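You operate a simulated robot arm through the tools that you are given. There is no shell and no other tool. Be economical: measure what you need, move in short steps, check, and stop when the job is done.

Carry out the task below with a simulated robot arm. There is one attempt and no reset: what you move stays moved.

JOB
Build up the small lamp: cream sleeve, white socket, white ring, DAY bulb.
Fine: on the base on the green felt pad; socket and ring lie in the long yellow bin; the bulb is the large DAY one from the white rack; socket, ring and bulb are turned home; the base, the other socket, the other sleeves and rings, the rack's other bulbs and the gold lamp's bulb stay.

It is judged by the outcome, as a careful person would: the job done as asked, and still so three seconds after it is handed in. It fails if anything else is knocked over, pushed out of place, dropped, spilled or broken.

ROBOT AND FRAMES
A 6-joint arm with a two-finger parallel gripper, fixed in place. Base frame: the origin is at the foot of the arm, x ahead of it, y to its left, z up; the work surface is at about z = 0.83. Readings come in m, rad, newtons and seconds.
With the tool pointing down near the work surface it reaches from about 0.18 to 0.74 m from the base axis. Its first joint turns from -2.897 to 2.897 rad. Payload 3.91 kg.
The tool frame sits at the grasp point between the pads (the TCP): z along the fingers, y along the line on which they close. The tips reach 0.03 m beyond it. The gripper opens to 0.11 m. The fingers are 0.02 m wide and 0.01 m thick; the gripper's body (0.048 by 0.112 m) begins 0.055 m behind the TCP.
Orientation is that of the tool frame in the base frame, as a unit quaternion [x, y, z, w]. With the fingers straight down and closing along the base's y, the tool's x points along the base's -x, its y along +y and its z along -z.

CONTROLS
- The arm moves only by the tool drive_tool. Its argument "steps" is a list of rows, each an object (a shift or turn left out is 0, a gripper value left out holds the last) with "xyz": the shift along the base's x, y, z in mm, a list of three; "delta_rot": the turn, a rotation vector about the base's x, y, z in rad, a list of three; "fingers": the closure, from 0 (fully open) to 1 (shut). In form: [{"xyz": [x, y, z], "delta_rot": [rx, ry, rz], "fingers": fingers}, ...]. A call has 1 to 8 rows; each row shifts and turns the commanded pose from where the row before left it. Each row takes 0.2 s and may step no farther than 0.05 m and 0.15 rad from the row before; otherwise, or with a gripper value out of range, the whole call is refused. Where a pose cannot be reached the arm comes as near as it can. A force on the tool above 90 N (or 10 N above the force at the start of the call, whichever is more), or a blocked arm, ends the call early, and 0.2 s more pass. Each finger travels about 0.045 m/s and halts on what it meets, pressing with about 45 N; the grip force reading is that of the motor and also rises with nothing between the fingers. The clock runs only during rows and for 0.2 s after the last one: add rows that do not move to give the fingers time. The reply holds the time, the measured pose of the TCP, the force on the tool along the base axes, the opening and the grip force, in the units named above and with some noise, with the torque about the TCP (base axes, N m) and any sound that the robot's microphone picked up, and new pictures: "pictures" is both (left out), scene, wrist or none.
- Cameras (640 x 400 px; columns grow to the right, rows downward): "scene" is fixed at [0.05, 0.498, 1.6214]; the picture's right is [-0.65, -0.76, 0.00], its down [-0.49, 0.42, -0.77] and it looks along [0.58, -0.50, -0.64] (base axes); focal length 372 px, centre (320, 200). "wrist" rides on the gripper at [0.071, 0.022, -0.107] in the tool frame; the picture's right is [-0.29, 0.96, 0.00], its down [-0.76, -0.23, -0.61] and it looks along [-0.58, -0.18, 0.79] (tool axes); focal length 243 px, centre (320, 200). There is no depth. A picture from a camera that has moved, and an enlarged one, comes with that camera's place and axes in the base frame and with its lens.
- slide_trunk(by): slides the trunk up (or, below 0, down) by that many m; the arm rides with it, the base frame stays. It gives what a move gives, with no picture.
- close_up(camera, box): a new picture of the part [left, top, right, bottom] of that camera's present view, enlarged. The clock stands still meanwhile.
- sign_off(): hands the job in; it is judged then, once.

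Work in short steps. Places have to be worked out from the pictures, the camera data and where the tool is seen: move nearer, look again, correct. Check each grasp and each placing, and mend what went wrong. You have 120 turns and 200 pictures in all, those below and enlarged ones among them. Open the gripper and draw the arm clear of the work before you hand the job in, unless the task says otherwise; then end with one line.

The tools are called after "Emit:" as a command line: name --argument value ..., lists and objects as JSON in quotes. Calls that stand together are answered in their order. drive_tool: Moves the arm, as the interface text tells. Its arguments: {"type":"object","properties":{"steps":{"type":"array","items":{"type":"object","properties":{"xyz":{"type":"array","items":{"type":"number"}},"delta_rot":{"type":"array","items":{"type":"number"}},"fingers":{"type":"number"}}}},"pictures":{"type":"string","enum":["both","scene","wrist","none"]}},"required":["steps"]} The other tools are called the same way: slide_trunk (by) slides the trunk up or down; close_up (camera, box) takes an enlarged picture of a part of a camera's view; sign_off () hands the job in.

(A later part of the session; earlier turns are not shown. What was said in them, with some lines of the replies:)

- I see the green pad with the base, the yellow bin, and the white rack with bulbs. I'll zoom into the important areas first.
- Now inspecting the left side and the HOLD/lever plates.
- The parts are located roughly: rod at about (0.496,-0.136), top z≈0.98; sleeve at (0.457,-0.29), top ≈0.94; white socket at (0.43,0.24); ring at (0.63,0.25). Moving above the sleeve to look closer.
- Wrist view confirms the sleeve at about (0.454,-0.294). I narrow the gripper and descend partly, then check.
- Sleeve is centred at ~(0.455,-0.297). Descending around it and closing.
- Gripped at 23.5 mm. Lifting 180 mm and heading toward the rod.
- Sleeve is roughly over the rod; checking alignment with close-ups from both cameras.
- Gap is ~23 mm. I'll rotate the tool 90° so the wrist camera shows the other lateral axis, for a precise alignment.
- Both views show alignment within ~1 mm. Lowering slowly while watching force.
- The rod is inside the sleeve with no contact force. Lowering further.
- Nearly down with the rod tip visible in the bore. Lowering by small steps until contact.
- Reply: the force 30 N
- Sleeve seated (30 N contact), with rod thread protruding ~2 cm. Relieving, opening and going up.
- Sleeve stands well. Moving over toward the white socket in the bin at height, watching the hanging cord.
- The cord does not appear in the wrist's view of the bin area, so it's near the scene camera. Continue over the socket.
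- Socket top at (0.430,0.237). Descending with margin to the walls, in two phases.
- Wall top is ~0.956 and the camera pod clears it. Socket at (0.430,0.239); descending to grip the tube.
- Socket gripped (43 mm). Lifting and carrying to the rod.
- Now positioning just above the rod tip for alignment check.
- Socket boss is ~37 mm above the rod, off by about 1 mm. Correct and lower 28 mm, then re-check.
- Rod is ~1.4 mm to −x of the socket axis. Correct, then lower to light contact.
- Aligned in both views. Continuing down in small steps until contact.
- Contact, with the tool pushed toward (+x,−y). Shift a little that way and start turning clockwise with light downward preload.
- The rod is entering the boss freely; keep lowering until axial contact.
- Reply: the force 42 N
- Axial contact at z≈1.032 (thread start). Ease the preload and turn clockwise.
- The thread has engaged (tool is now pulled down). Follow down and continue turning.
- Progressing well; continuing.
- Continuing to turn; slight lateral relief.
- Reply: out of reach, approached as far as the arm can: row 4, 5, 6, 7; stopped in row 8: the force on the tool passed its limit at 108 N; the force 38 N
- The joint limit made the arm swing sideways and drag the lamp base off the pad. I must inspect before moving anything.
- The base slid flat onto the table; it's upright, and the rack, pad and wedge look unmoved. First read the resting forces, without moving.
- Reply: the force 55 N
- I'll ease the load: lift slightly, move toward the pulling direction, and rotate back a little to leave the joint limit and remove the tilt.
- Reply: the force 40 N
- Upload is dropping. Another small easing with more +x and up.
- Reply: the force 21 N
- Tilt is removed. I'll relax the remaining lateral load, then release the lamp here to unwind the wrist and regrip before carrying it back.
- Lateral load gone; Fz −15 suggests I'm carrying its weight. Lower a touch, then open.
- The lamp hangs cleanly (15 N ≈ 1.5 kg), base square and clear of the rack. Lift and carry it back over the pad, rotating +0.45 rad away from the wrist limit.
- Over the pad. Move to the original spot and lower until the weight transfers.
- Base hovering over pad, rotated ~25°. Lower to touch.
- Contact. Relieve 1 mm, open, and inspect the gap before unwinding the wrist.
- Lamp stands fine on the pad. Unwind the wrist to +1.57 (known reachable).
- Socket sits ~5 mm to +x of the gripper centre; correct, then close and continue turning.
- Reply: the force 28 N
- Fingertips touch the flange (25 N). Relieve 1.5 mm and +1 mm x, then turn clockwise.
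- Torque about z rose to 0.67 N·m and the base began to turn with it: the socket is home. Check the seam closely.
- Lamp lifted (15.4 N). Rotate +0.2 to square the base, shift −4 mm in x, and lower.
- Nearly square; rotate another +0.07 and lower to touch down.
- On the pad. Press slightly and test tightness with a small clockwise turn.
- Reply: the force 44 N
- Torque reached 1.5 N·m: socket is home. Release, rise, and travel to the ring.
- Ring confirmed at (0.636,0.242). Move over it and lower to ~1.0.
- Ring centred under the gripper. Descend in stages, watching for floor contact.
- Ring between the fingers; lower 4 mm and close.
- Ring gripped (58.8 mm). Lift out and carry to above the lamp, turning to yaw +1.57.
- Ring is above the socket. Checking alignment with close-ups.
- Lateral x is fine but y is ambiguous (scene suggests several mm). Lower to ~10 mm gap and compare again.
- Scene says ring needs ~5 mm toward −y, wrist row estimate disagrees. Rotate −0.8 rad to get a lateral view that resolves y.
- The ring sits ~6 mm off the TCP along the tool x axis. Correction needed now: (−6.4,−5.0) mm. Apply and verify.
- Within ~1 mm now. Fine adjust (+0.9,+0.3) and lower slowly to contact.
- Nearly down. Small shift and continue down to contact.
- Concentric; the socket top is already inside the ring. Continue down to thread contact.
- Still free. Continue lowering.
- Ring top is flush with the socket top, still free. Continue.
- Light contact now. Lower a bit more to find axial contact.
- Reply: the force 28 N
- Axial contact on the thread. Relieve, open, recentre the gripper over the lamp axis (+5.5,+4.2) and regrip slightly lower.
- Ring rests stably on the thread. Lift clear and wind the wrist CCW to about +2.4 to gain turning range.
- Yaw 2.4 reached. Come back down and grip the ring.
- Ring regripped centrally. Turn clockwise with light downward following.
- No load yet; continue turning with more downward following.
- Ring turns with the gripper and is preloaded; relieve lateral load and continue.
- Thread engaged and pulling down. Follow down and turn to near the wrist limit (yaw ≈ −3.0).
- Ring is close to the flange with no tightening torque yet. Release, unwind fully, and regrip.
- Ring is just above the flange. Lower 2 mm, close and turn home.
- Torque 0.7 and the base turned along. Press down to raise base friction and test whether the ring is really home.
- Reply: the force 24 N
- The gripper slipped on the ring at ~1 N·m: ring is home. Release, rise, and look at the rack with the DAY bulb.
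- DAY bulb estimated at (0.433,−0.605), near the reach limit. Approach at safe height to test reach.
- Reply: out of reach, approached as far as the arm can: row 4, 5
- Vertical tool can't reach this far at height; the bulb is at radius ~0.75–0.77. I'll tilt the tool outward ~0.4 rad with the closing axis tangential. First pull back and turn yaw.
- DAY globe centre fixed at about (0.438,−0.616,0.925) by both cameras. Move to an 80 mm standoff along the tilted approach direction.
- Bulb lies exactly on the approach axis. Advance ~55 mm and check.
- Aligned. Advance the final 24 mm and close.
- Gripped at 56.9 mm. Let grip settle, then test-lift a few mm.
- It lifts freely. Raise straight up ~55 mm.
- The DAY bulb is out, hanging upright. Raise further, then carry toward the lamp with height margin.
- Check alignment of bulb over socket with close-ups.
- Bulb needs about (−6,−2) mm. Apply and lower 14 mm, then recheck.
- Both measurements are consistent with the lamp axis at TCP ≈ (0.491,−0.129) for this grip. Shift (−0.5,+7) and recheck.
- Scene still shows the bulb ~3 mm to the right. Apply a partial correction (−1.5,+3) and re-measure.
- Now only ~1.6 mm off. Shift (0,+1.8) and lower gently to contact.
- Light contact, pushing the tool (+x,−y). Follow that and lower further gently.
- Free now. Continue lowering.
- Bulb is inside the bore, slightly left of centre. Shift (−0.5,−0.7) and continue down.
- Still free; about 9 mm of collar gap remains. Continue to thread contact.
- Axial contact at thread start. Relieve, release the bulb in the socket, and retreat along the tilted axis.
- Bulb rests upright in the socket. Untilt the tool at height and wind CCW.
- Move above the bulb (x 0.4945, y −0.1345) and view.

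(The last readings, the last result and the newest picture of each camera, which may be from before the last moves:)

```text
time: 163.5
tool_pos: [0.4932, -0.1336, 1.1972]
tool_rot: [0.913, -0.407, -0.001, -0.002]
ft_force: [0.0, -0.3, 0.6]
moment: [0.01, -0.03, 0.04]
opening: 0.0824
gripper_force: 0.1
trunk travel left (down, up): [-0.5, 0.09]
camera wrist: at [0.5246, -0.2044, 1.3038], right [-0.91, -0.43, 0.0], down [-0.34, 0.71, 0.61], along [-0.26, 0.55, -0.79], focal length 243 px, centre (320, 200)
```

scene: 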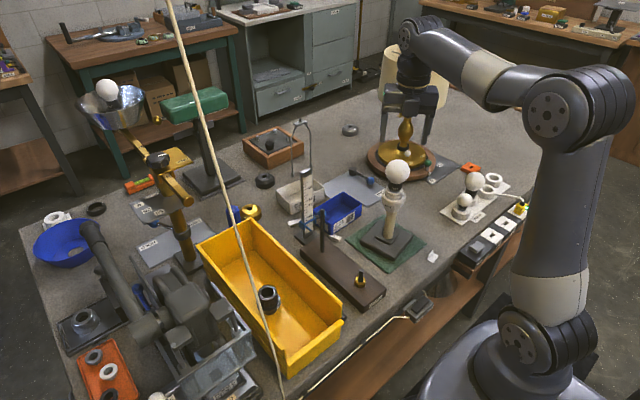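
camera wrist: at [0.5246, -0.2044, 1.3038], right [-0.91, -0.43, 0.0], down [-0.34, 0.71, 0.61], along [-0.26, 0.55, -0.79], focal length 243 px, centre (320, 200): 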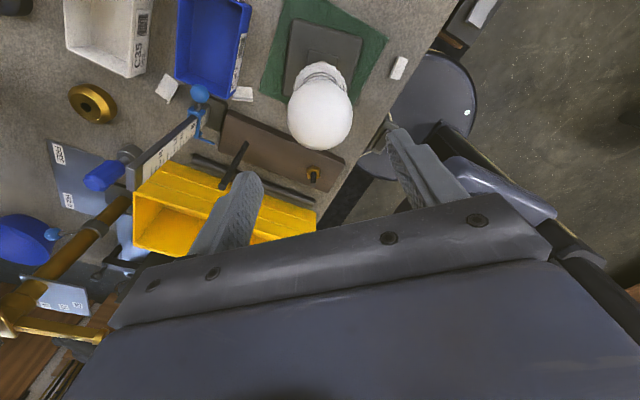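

Bulb globe centre ≈ (0.494,−0.136,1.085). Descend around it and view.

Emit:
drive_tool --steps '[{"xyz": [0.5, -2.5, -40]}, {"xyz": [0, 0, -40]}, {"xyz": [0, 0, -30]}, {}, {}]'

```text
time: 164.7
tool_pos: [0.4939, -0.1369, 1.0875]
tool_rot: [0.913, -0.407, 0.0, -0.002]
ft_force: [0.6, 1.1, -0.3]
moment: [0.0, 0.0, 0.05]
opening: 0.0825
gripper_force: 0.0
trunk travel left (down, up): [-0.5, 0.09]
camera wrist: at [0.5253, -0.2068, 1.1937], right [-0.91, -0.42, 0.0], down [-0.34, 0.72, 0.61], along [-0.26, 0.56, -0.79], focal length 243 px, centre (320, 200)
```

scene: 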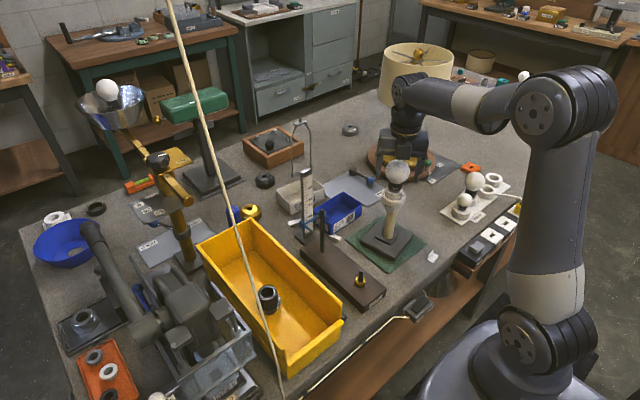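
wrist: 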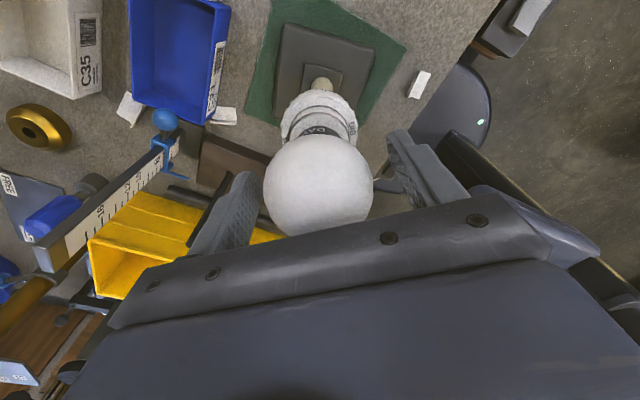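

Centre is (0.494,−0.140,1.085) by apparent size. Shift −3 mm in y, close, then turn clockwise.

Emit:
drive_tool --steps '[{"xyz": [0, -3, -1]}, {"fingers": 1.0}, {"fingers": 1.0}, {"fingers": 1.0}, {}, {}]' --pictures "none"

Emit:
drive_tool --steps '[{"delta_rot": [0, 0, -0.145], "xyz": [0, 0, -0.5]}, {"delta_rot": [0, 0, -0.145]}, {"delta_rot": [0, 0, -0.145]}, {"delta_rot": [0, 0, -0.145]}, {"delta_rot": [0, 0, -0.145]}, {"delta_rot": [0, 0, -0.145]}, {"delta_rot": [0, 0, -0.145]}, {"delta_rot": [0, 0, -0.145]}]' --pictures "none"

Emit:
close_up --camera "scene" --box '[350, 150, 430, 250]'

```text
time: 166.1
tool_pos: [0.4949, -0.1402, 1.0871]
tool_rot: [0.914, -0.406, -0.001, -0.004]
ft_force: [5.4, 3.8, 4.0]
moment: [0.16, -0.36, -0.02]
opening: 0.0554
gripper_force: 18.3
trunk travel left (down, up): [-0.5, 0.09]
```

```text
time: 167.9
tool_pos: [0.4934, -0.1407, 1.0852]
tool_rot: [-0.54, 0.842, 0.0, 0.002]
ft_force: [-2.5, 2.3, -6.1]
moment: [0.03, 0.15, 0.03]
opening: 0.055
gripper_force: 17.9
trunk travel left (down, up): [-0.5, 0.09]
```

```text
4.00 times, centred on (390, 200) of scene
camera zoom: at [0.05, 0.498, 1.6214], right [-0.65, -0.76, 0.0], down [-0.49, 0.42, -0.77], along [0.58, -0.5, -0.64], focal length 1489 px, centre (40, 200)
```

zoom: 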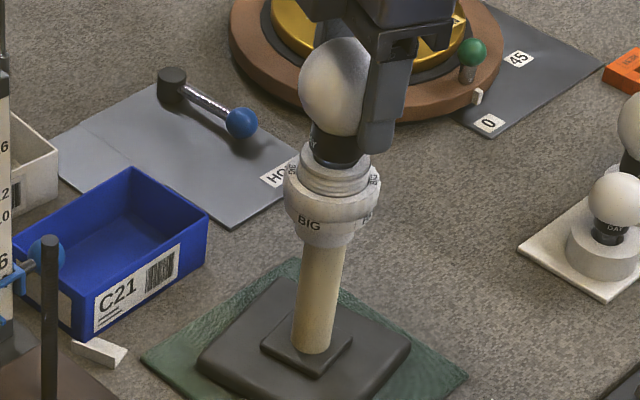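

Thread engaged (tool pulled down), base steady. Continue turning.

Emit:
drive_tool --steps '[{"delta_rot": [0, 0, -0.145], "xyz": [-0.2, 0.2, -0.5]}, {"delta_rot": [0, 0, -0.145], "xyz": [0, 0, -0.1]}, {"delta_rot": [0, 0, -0.145], "xyz": [0, 0, -0.1]}, {"delta_rot": [0, 0, -0.145], "xyz": [0, 0, -0.1]}, {"delta_rot": [0, 0, -0.145], "xyz": [0, 0, -0.1]}, {"delta_rot": [0, 0, -0.145], "xyz": [0, 0, -0.1]}, {"delta_rot": [0, 0, -0.145], "xyz": [0, 0, -0.1]}, {"delta_rot": [0, 0, -0.145], "xyz": [0, 0, -0.1]}]' --pictures "none"

Emit:
drive_tool --steps '[{"delta_rot": [0, 0, -0.145], "xyz": [0, 0, -0.1]}, {"delta_rot": [0, 0, -0.145], "xyz": [0, 0, -0.1]}, {"delta_rot": [0, 0, -0.145], "xyz": [0, 0, -0.1]}, {"delta_rot": [0, 0, -0.145], "xyz": [0, 0, -0.1]}, {"delta_rot": [0, 0, -0.145], "xyz": [0, 0, -0.1]}, {"delta_rot": [0, 0, -0.145], "xyz": [0, 0, -0.1]}]' --pictures "none"

```text
time: 169.7
tool_pos: [0.4927, -0.1397, 1.0847]
tool_rot: [0.009, 1.0, -0.002, 0.003]
ft_force: [-6.5, 5.7, 8.6]
moment: [0.34, 0.11, 0.09]
opening: 0.0545
gripper_force: 18.3
trunk travel left (down, up): [-0.5, 0.09]
```

```text
time: 171.1
tool_pos: [0.4953, -0.1423, 1.0833]
tool_rot: [0.431, 0.902, -0.004, 0.001]
ft_force: [4.5, -1.2, -0.3]
moment: [-0.29, -0.29, 0.17]
opening: 0.0548
gripper_force: 17.8
trunk travel left (down, up): [-0.5, 0.09]
```

Check progress in a close-up.

Emit:
close_up --camera "scene" --box '[365, 165, 415, 205]'

Emit:
drive_tool --steps '[{"delta_rot": [0, 0, -0.145], "xyz": [0, 0, -0.1]}, {"delta_rot": [0, 0, -0.145], "xyz": [0, 0, -0.1]}, {"delta_rot": [0, 0, -0.145], "xyz": [0, 0, -0.1]}, {"delta_rot": [0, 0, -0.145], "xyz": [0, 0, -0.1]}, {"delta_rot": [0, 0, -0.145], "xyz": [0, 0, -0.1]}, {"delta_rot": [0, 0, -0.145], "xyz": [0, 0, -0.1]}, {"delta_rot": [0, 0, -0.145], "xyz": [0, 0, -0.1]}]' --pictures "none"

Emit:
close_up --camera "scene" --box '[365, 165, 415, 205]'

```text
10.00 times, centred on (390, 185) of scene
camera zoom: at [0.05, 0.498, 1.6214], right [-0.65, -0.76, 0.0], down [-0.49, 0.42, -0.77], along [0.58, -0.5, -0.64], focal length 3723 px, centre (-380, 350)
```

zoom: 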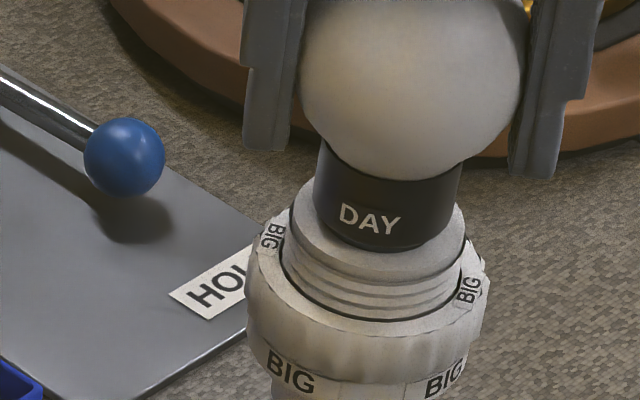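

```text
time: 172.7
tool_pos: [0.4927, -0.1404, 1.083]
tool_rot: [0.815, 0.58, -0.003, -0.001]
ft_force: [0.5, -0.2, -6.5]
moment: [0.0, -0.07, 0.34]
opening: 0.0543
gripper_force: 18.2
trunk travel left (down, up): [-0.5, 0.09]
```

```text
10.00 times, centred on (390, 185) of scene
camera zoom: at [0.05, 0.498, 1.6214], right [-0.65, -0.76, 0.0], down [-0.49, 0.42, -0.77], along [0.58, -0.5, -0.64], focal length 3723 px, centre (-380, 350)
```

zoom: 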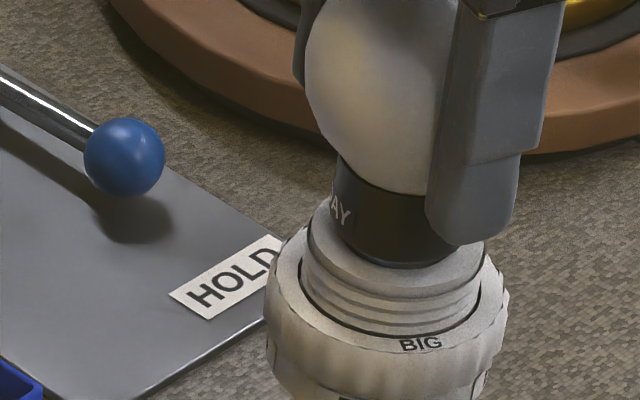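

Collar has reached the rim and the lamp seems to shift. View the whole lamp.

Emit:
close_up --camera "scene" --box '[340, 150, 440, 270]'

```text
3.33 times, centred on (390, 210) of scene
camera zoom: at [0.05, 0.498, 1.6214], right [-0.65, -0.76, 0.0], down [-0.49, 0.42, -0.77], along [0.58, -0.5, -0.64], focal length 1241 px, centre (87, 167)
```

zoom: 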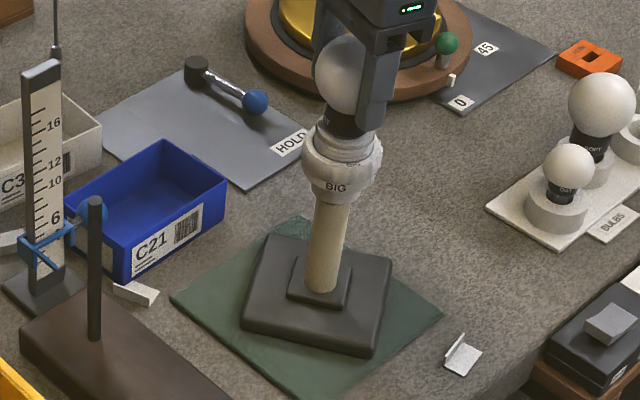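

The bulb is home and now turns the whole base (still on the pad, rotated ~32°, ~9 mm toward −y). I'll keep turning clockwise ~0.56 rad while easing it (+3,+9) mm, which re-squares and recentres the base.

Emit:
drive_tool --steps '[{"delta_rot": [0, 0, -0.08], "xyz": [0.4, 1.2, -0.6]}, {"delta_rot": [0, 0, -0.08], "xyz": [0.4, 1.2, 0]}, {"delta_rot": [0, 0, -0.08], "xyz": [0.4, 1.2, 0]}, {"delta_rot": [0, 0, -0.08], "xyz": [0.4, 1.2, 0]}, {}]' --pictures "none"

Emit:
close_up --camera "scene" --box '[340, 150, 440, 270]'

```text
time: 173.9
tool_pos: [0.4958, -0.136, 1.0835]
tool_rot: [0.897, 0.443, -0.002, -0.001]
ft_force: [-0.3, -0.8, 0.4]
moment: [-0.03, -0.01, 0.54]
opening: 0.0544
gripper_force: 17.9
trunk travel left (down, up): [-0.5, 0.09]
```

```text
3.33 times, centred on (390, 210) of scene
camera zoom: at [0.05, 0.498, 1.6214], right [-0.65, -0.76, 0.0], down [-0.49, 0.42, -0.77], along [0.58, -0.5, -0.64], focal length 1241 px, centre (87, 167)
```

zoom: 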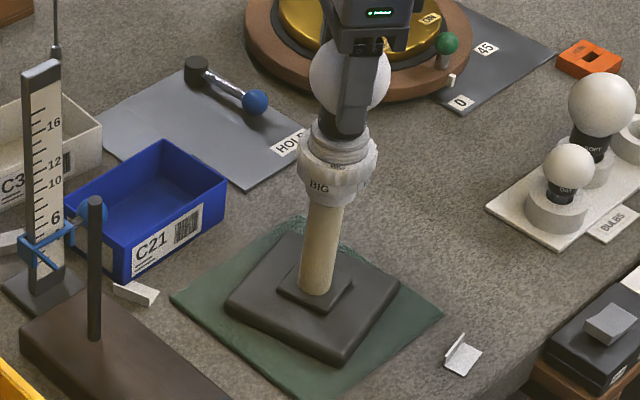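

Base is nearly centred and square, torque 0.54 N·m. A final −0.18 rad squares it.

Emit:
drive_tool --steps '[{"delta_rot": [0, 0, -0.07]}, {"delta_rot": [0, 0, -0.07]}, {"delta_rot": [0, 0, -0.05]}, {}]' --pictures "none"

Emit:
close_up --camera "scene" --box '[340, 150, 440, 270]'

Emit:
close_up --camera "scene" --box '[365, 165, 415, 205]'

```text
time: 174.9
tool_pos: [0.4952, -0.1357, 1.0834]
tool_rot: [0.935, 0.355, -0.002, -0.002]
ft_force: [-0.1, -0.7, 0.2]
moment: [-0.04, -0.08, 0.59]
opening: 0.0545
gripper_force: 18.2
trunk travel left (down, up): [-0.5, 0.09]
```

```text
3.33 times, centred on (390, 210) of scene
camera zoom: at [0.05, 0.498, 1.6214], right [-0.65, -0.76, 0.0], down [-0.49, 0.42, -0.77], along [0.58, -0.5, -0.64], focal length 1241 px, centre (87, 167)
```

zoom: 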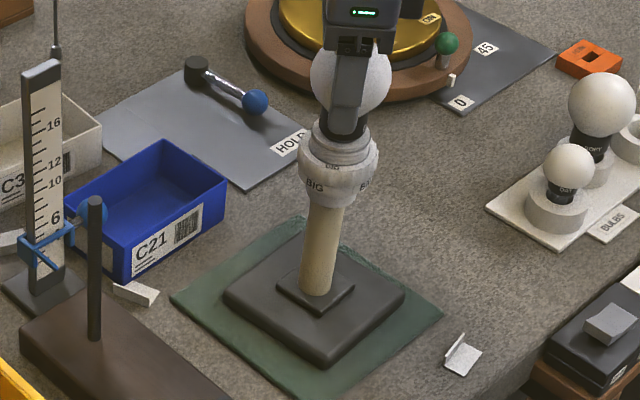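

```text
10.00 times, centred on (390, 185) of scene
camera zoom: at [0.05, 0.498, 1.6214], right [-0.65, -0.76, 0.0], down [-0.49, 0.42, -0.77], along [0.58, -0.5, -0.64], focal length 3723 px, centre (-380, 350)
```

zoom: 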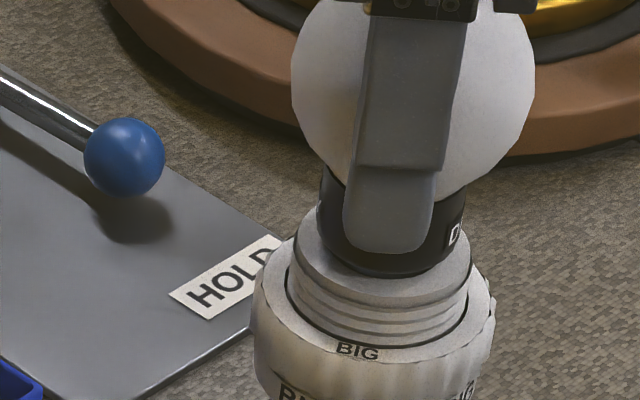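

Base is square again. Verify the bulb is truly home: press down to hold the base, turn further, and compare the DAY label against the ring label.

Emit:
drive_tool --steps '[{"xyz": [0, 0, -2]}, {"delta_rot": [0, 0, -0.1]}, {"delta_rot": [0, 0, -0.1]}, {"delta_rot": [0, 0, -0.1]}, {"delta_rot": [0, 0, -0.1]}, {}]' --pictures "none"

Emit:
close_up --camera "scene" --box '[365, 165, 415, 205]'

```text
time: 176.3
tool_pos: [0.496, -0.1366, 1.0811]
tool_rot: [0.987, 0.163, -0.002, -0.002]
ft_force: [3.4, -6.0, 3.2]
moment: [-0.4, 0.09, 0.18]
opening: 0.0562
gripper_force: 18.3
trunk travel left (down, up): [-0.5, 0.09]
```

```text
10.00 times, centred on (390, 185) of scene
camera zoom: at [0.05, 0.498, 1.6214], right [-0.65, -0.76, 0.0], down [-0.49, 0.42, -0.77], along [0.58, -0.5, -0.64], focal length 3723 px, centre (-380, 350)
```

zoom: 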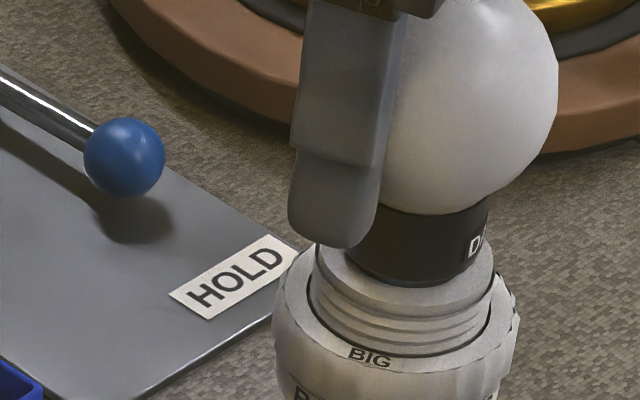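

The bulb doesn't turn relative to the socket, but a ~6 mm collar gap remains. Release, rise and inspect.

Emit:
drive_tool --steps '[{"xyz": [0, 0, 1.5]}, {"fingers": 0.25}, {"fingers": 0.25}, {"fingers": 0.25}, {"xyz": [0, 0, 45]}, {"xyz": [0, 0, 45]}, {}]' --pictures "none"

Emit:
close_up --camera "scene" --box '[365, 160, 415, 200]'

Emit:
close_up --camera "wrist" --box '[220, 0, 420, 150]'

```text
time: 177.9
tool_pos: [0.4966, -0.133, 1.1729]
tool_rot: [0.987, 0.163, -0.002, -0.002]
ft_force: [0.2, -0.5, 0.2]
moment: [0.0, 0.01, 0.0]
opening: 0.0823
gripper_force: 0.0
trunk travel left (down, up): [-0.5, 0.09]
```

```text
10.00 times, centred on (390, 180) of scene
camera zoom: at [0.05, 0.498, 1.6214], right [-0.65, -0.76, 0.0], down [-0.49, 0.42, -0.77], along [0.58, -0.5, -0.64], focal length 3723 px, centre (-380, 400)
```

zoom: 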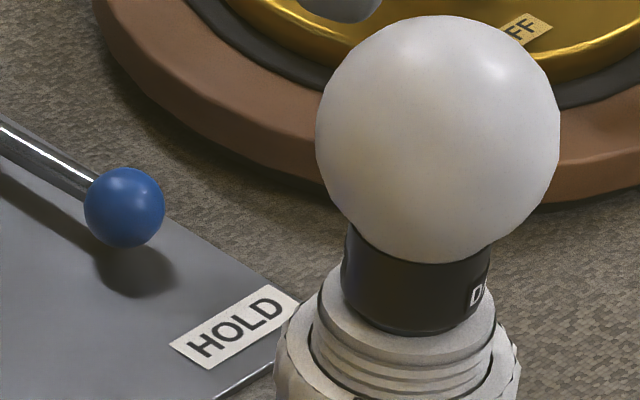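

```text
2.67 times, centred on (320, 75) of wrist
camera zoom: at [0.5714, -0.1313, 1.2786], right [0.03, -1.0, 0.0], down [-0.79, -0.03, 0.61], along [-0.61, -0.02, -0.79], focal length 647 px, centre (320, 533)
```

zoom: 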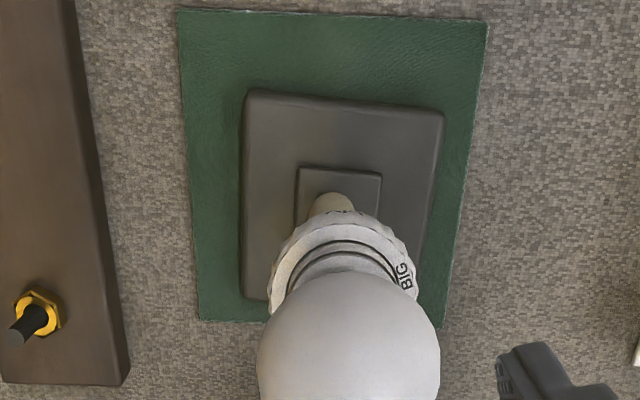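

I need a sharper look at the collar/rim seam.

Emit:
close_up --camera "scene" --box '[384, 182, 414, 202]'

```text
16.00 times, centred on (399, 192) of scene
camera zoom: at [0.05, 0.498, 1.6214], right [-0.65, -0.76, 0.0], down [-0.49, 0.42, -0.77], along [0.58, -0.5, -0.64], focal length 5957 px, centre (-944, 328)
```

zoom: 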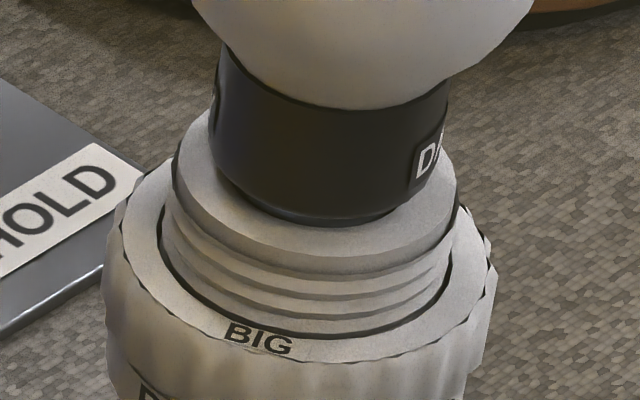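

The bulb's bevelled collar sits on the rim and it no longer turns under 0.6 N·m: home. Draw the arm clear and check the final scene.

Emit:
drive_tool --steps '[{"xyz": [0, 0, 40]}, {"xyz": [0, 0, 40]}, {"xyz": [-20, 40, 10]}, {"xyz": [-20, 40, 0]}, {"xyz": [-20, 40, 0]}, {"xyz": [-20, 40, 0]}, {}]'

Emit:
close_up --camera "scene" --box '[340, 140, 440, 270]'

```text
time: 179.5
tool_pos: [0.4176, 0.0232, 1.2661]
tool_rot: [0.986, 0.164, -0.003, -0.001]
ft_force: [0.3, -1.6, 0.6]
moment: [-0.02, 0.01, -0.01]
opening: 0.0825
gripper_force: 0.0
trunk travel left (down, up): [-0.5, 0.09]
camera wrist: at [0.4925, 0.024, 1.3714], right [0.03, -1.0, 0.0], down [-0.79, -0.03, 0.61], along [-0.61, -0.02, -0.79], focal length 243 px, centre (320, 200)
```

scene: 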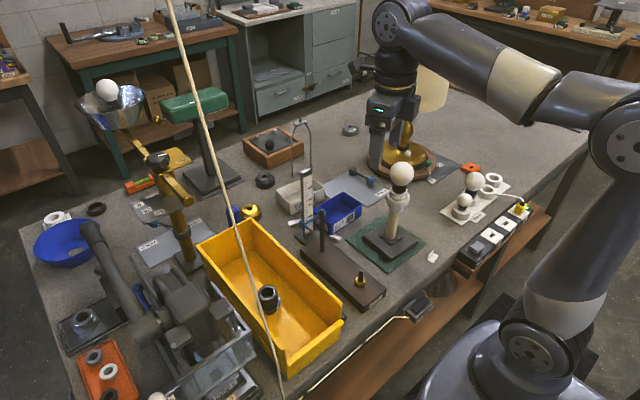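
wrist: 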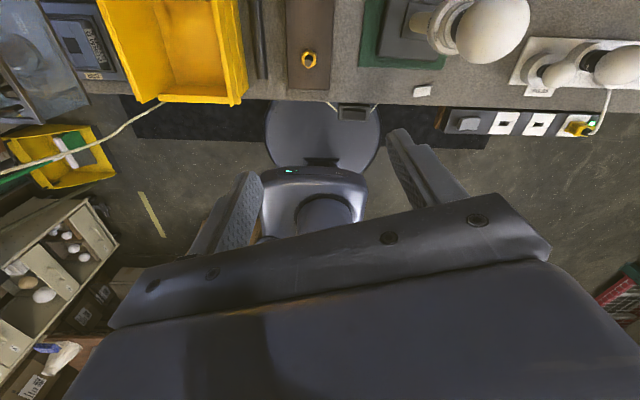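

```text
3.08 times, centred on (390, 205) of scene
camera zoom: at [0.05, 0.498, 1.6214], right [-0.65, -0.76, 0.0], down [-0.49, 0.42, -0.77], along [0.58, -0.5, -0.64], focal length 1146 px, centre (105, 185)
```

zoom: 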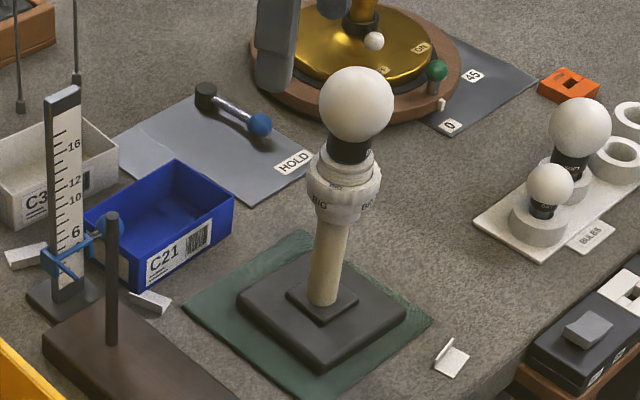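

The lamp stands assembled on the pad: cream sleeve, white socket, white ring and large DAY bulb. The other parts look undisturbed, the gripper is open and the arm is clear, so I'm handing in.

Emit:
sign_off

```text
The job is handed in.
```

I built the lamp on the green felt pad: cream sleeve, white socket, white ring and the large DAY bulb. Along the way I dragged the base about 18 cm off the pad when the wrist hit its joint limit. I lifted it back, and it now sits roughly square and within about 1 cm of its original spot. The socket, ring and bulb are all turned until they would tighten no further, but I could only judge the bulb's seating on the rim from a close-up, to within about 2 mm. Everything else looks undisturbed.
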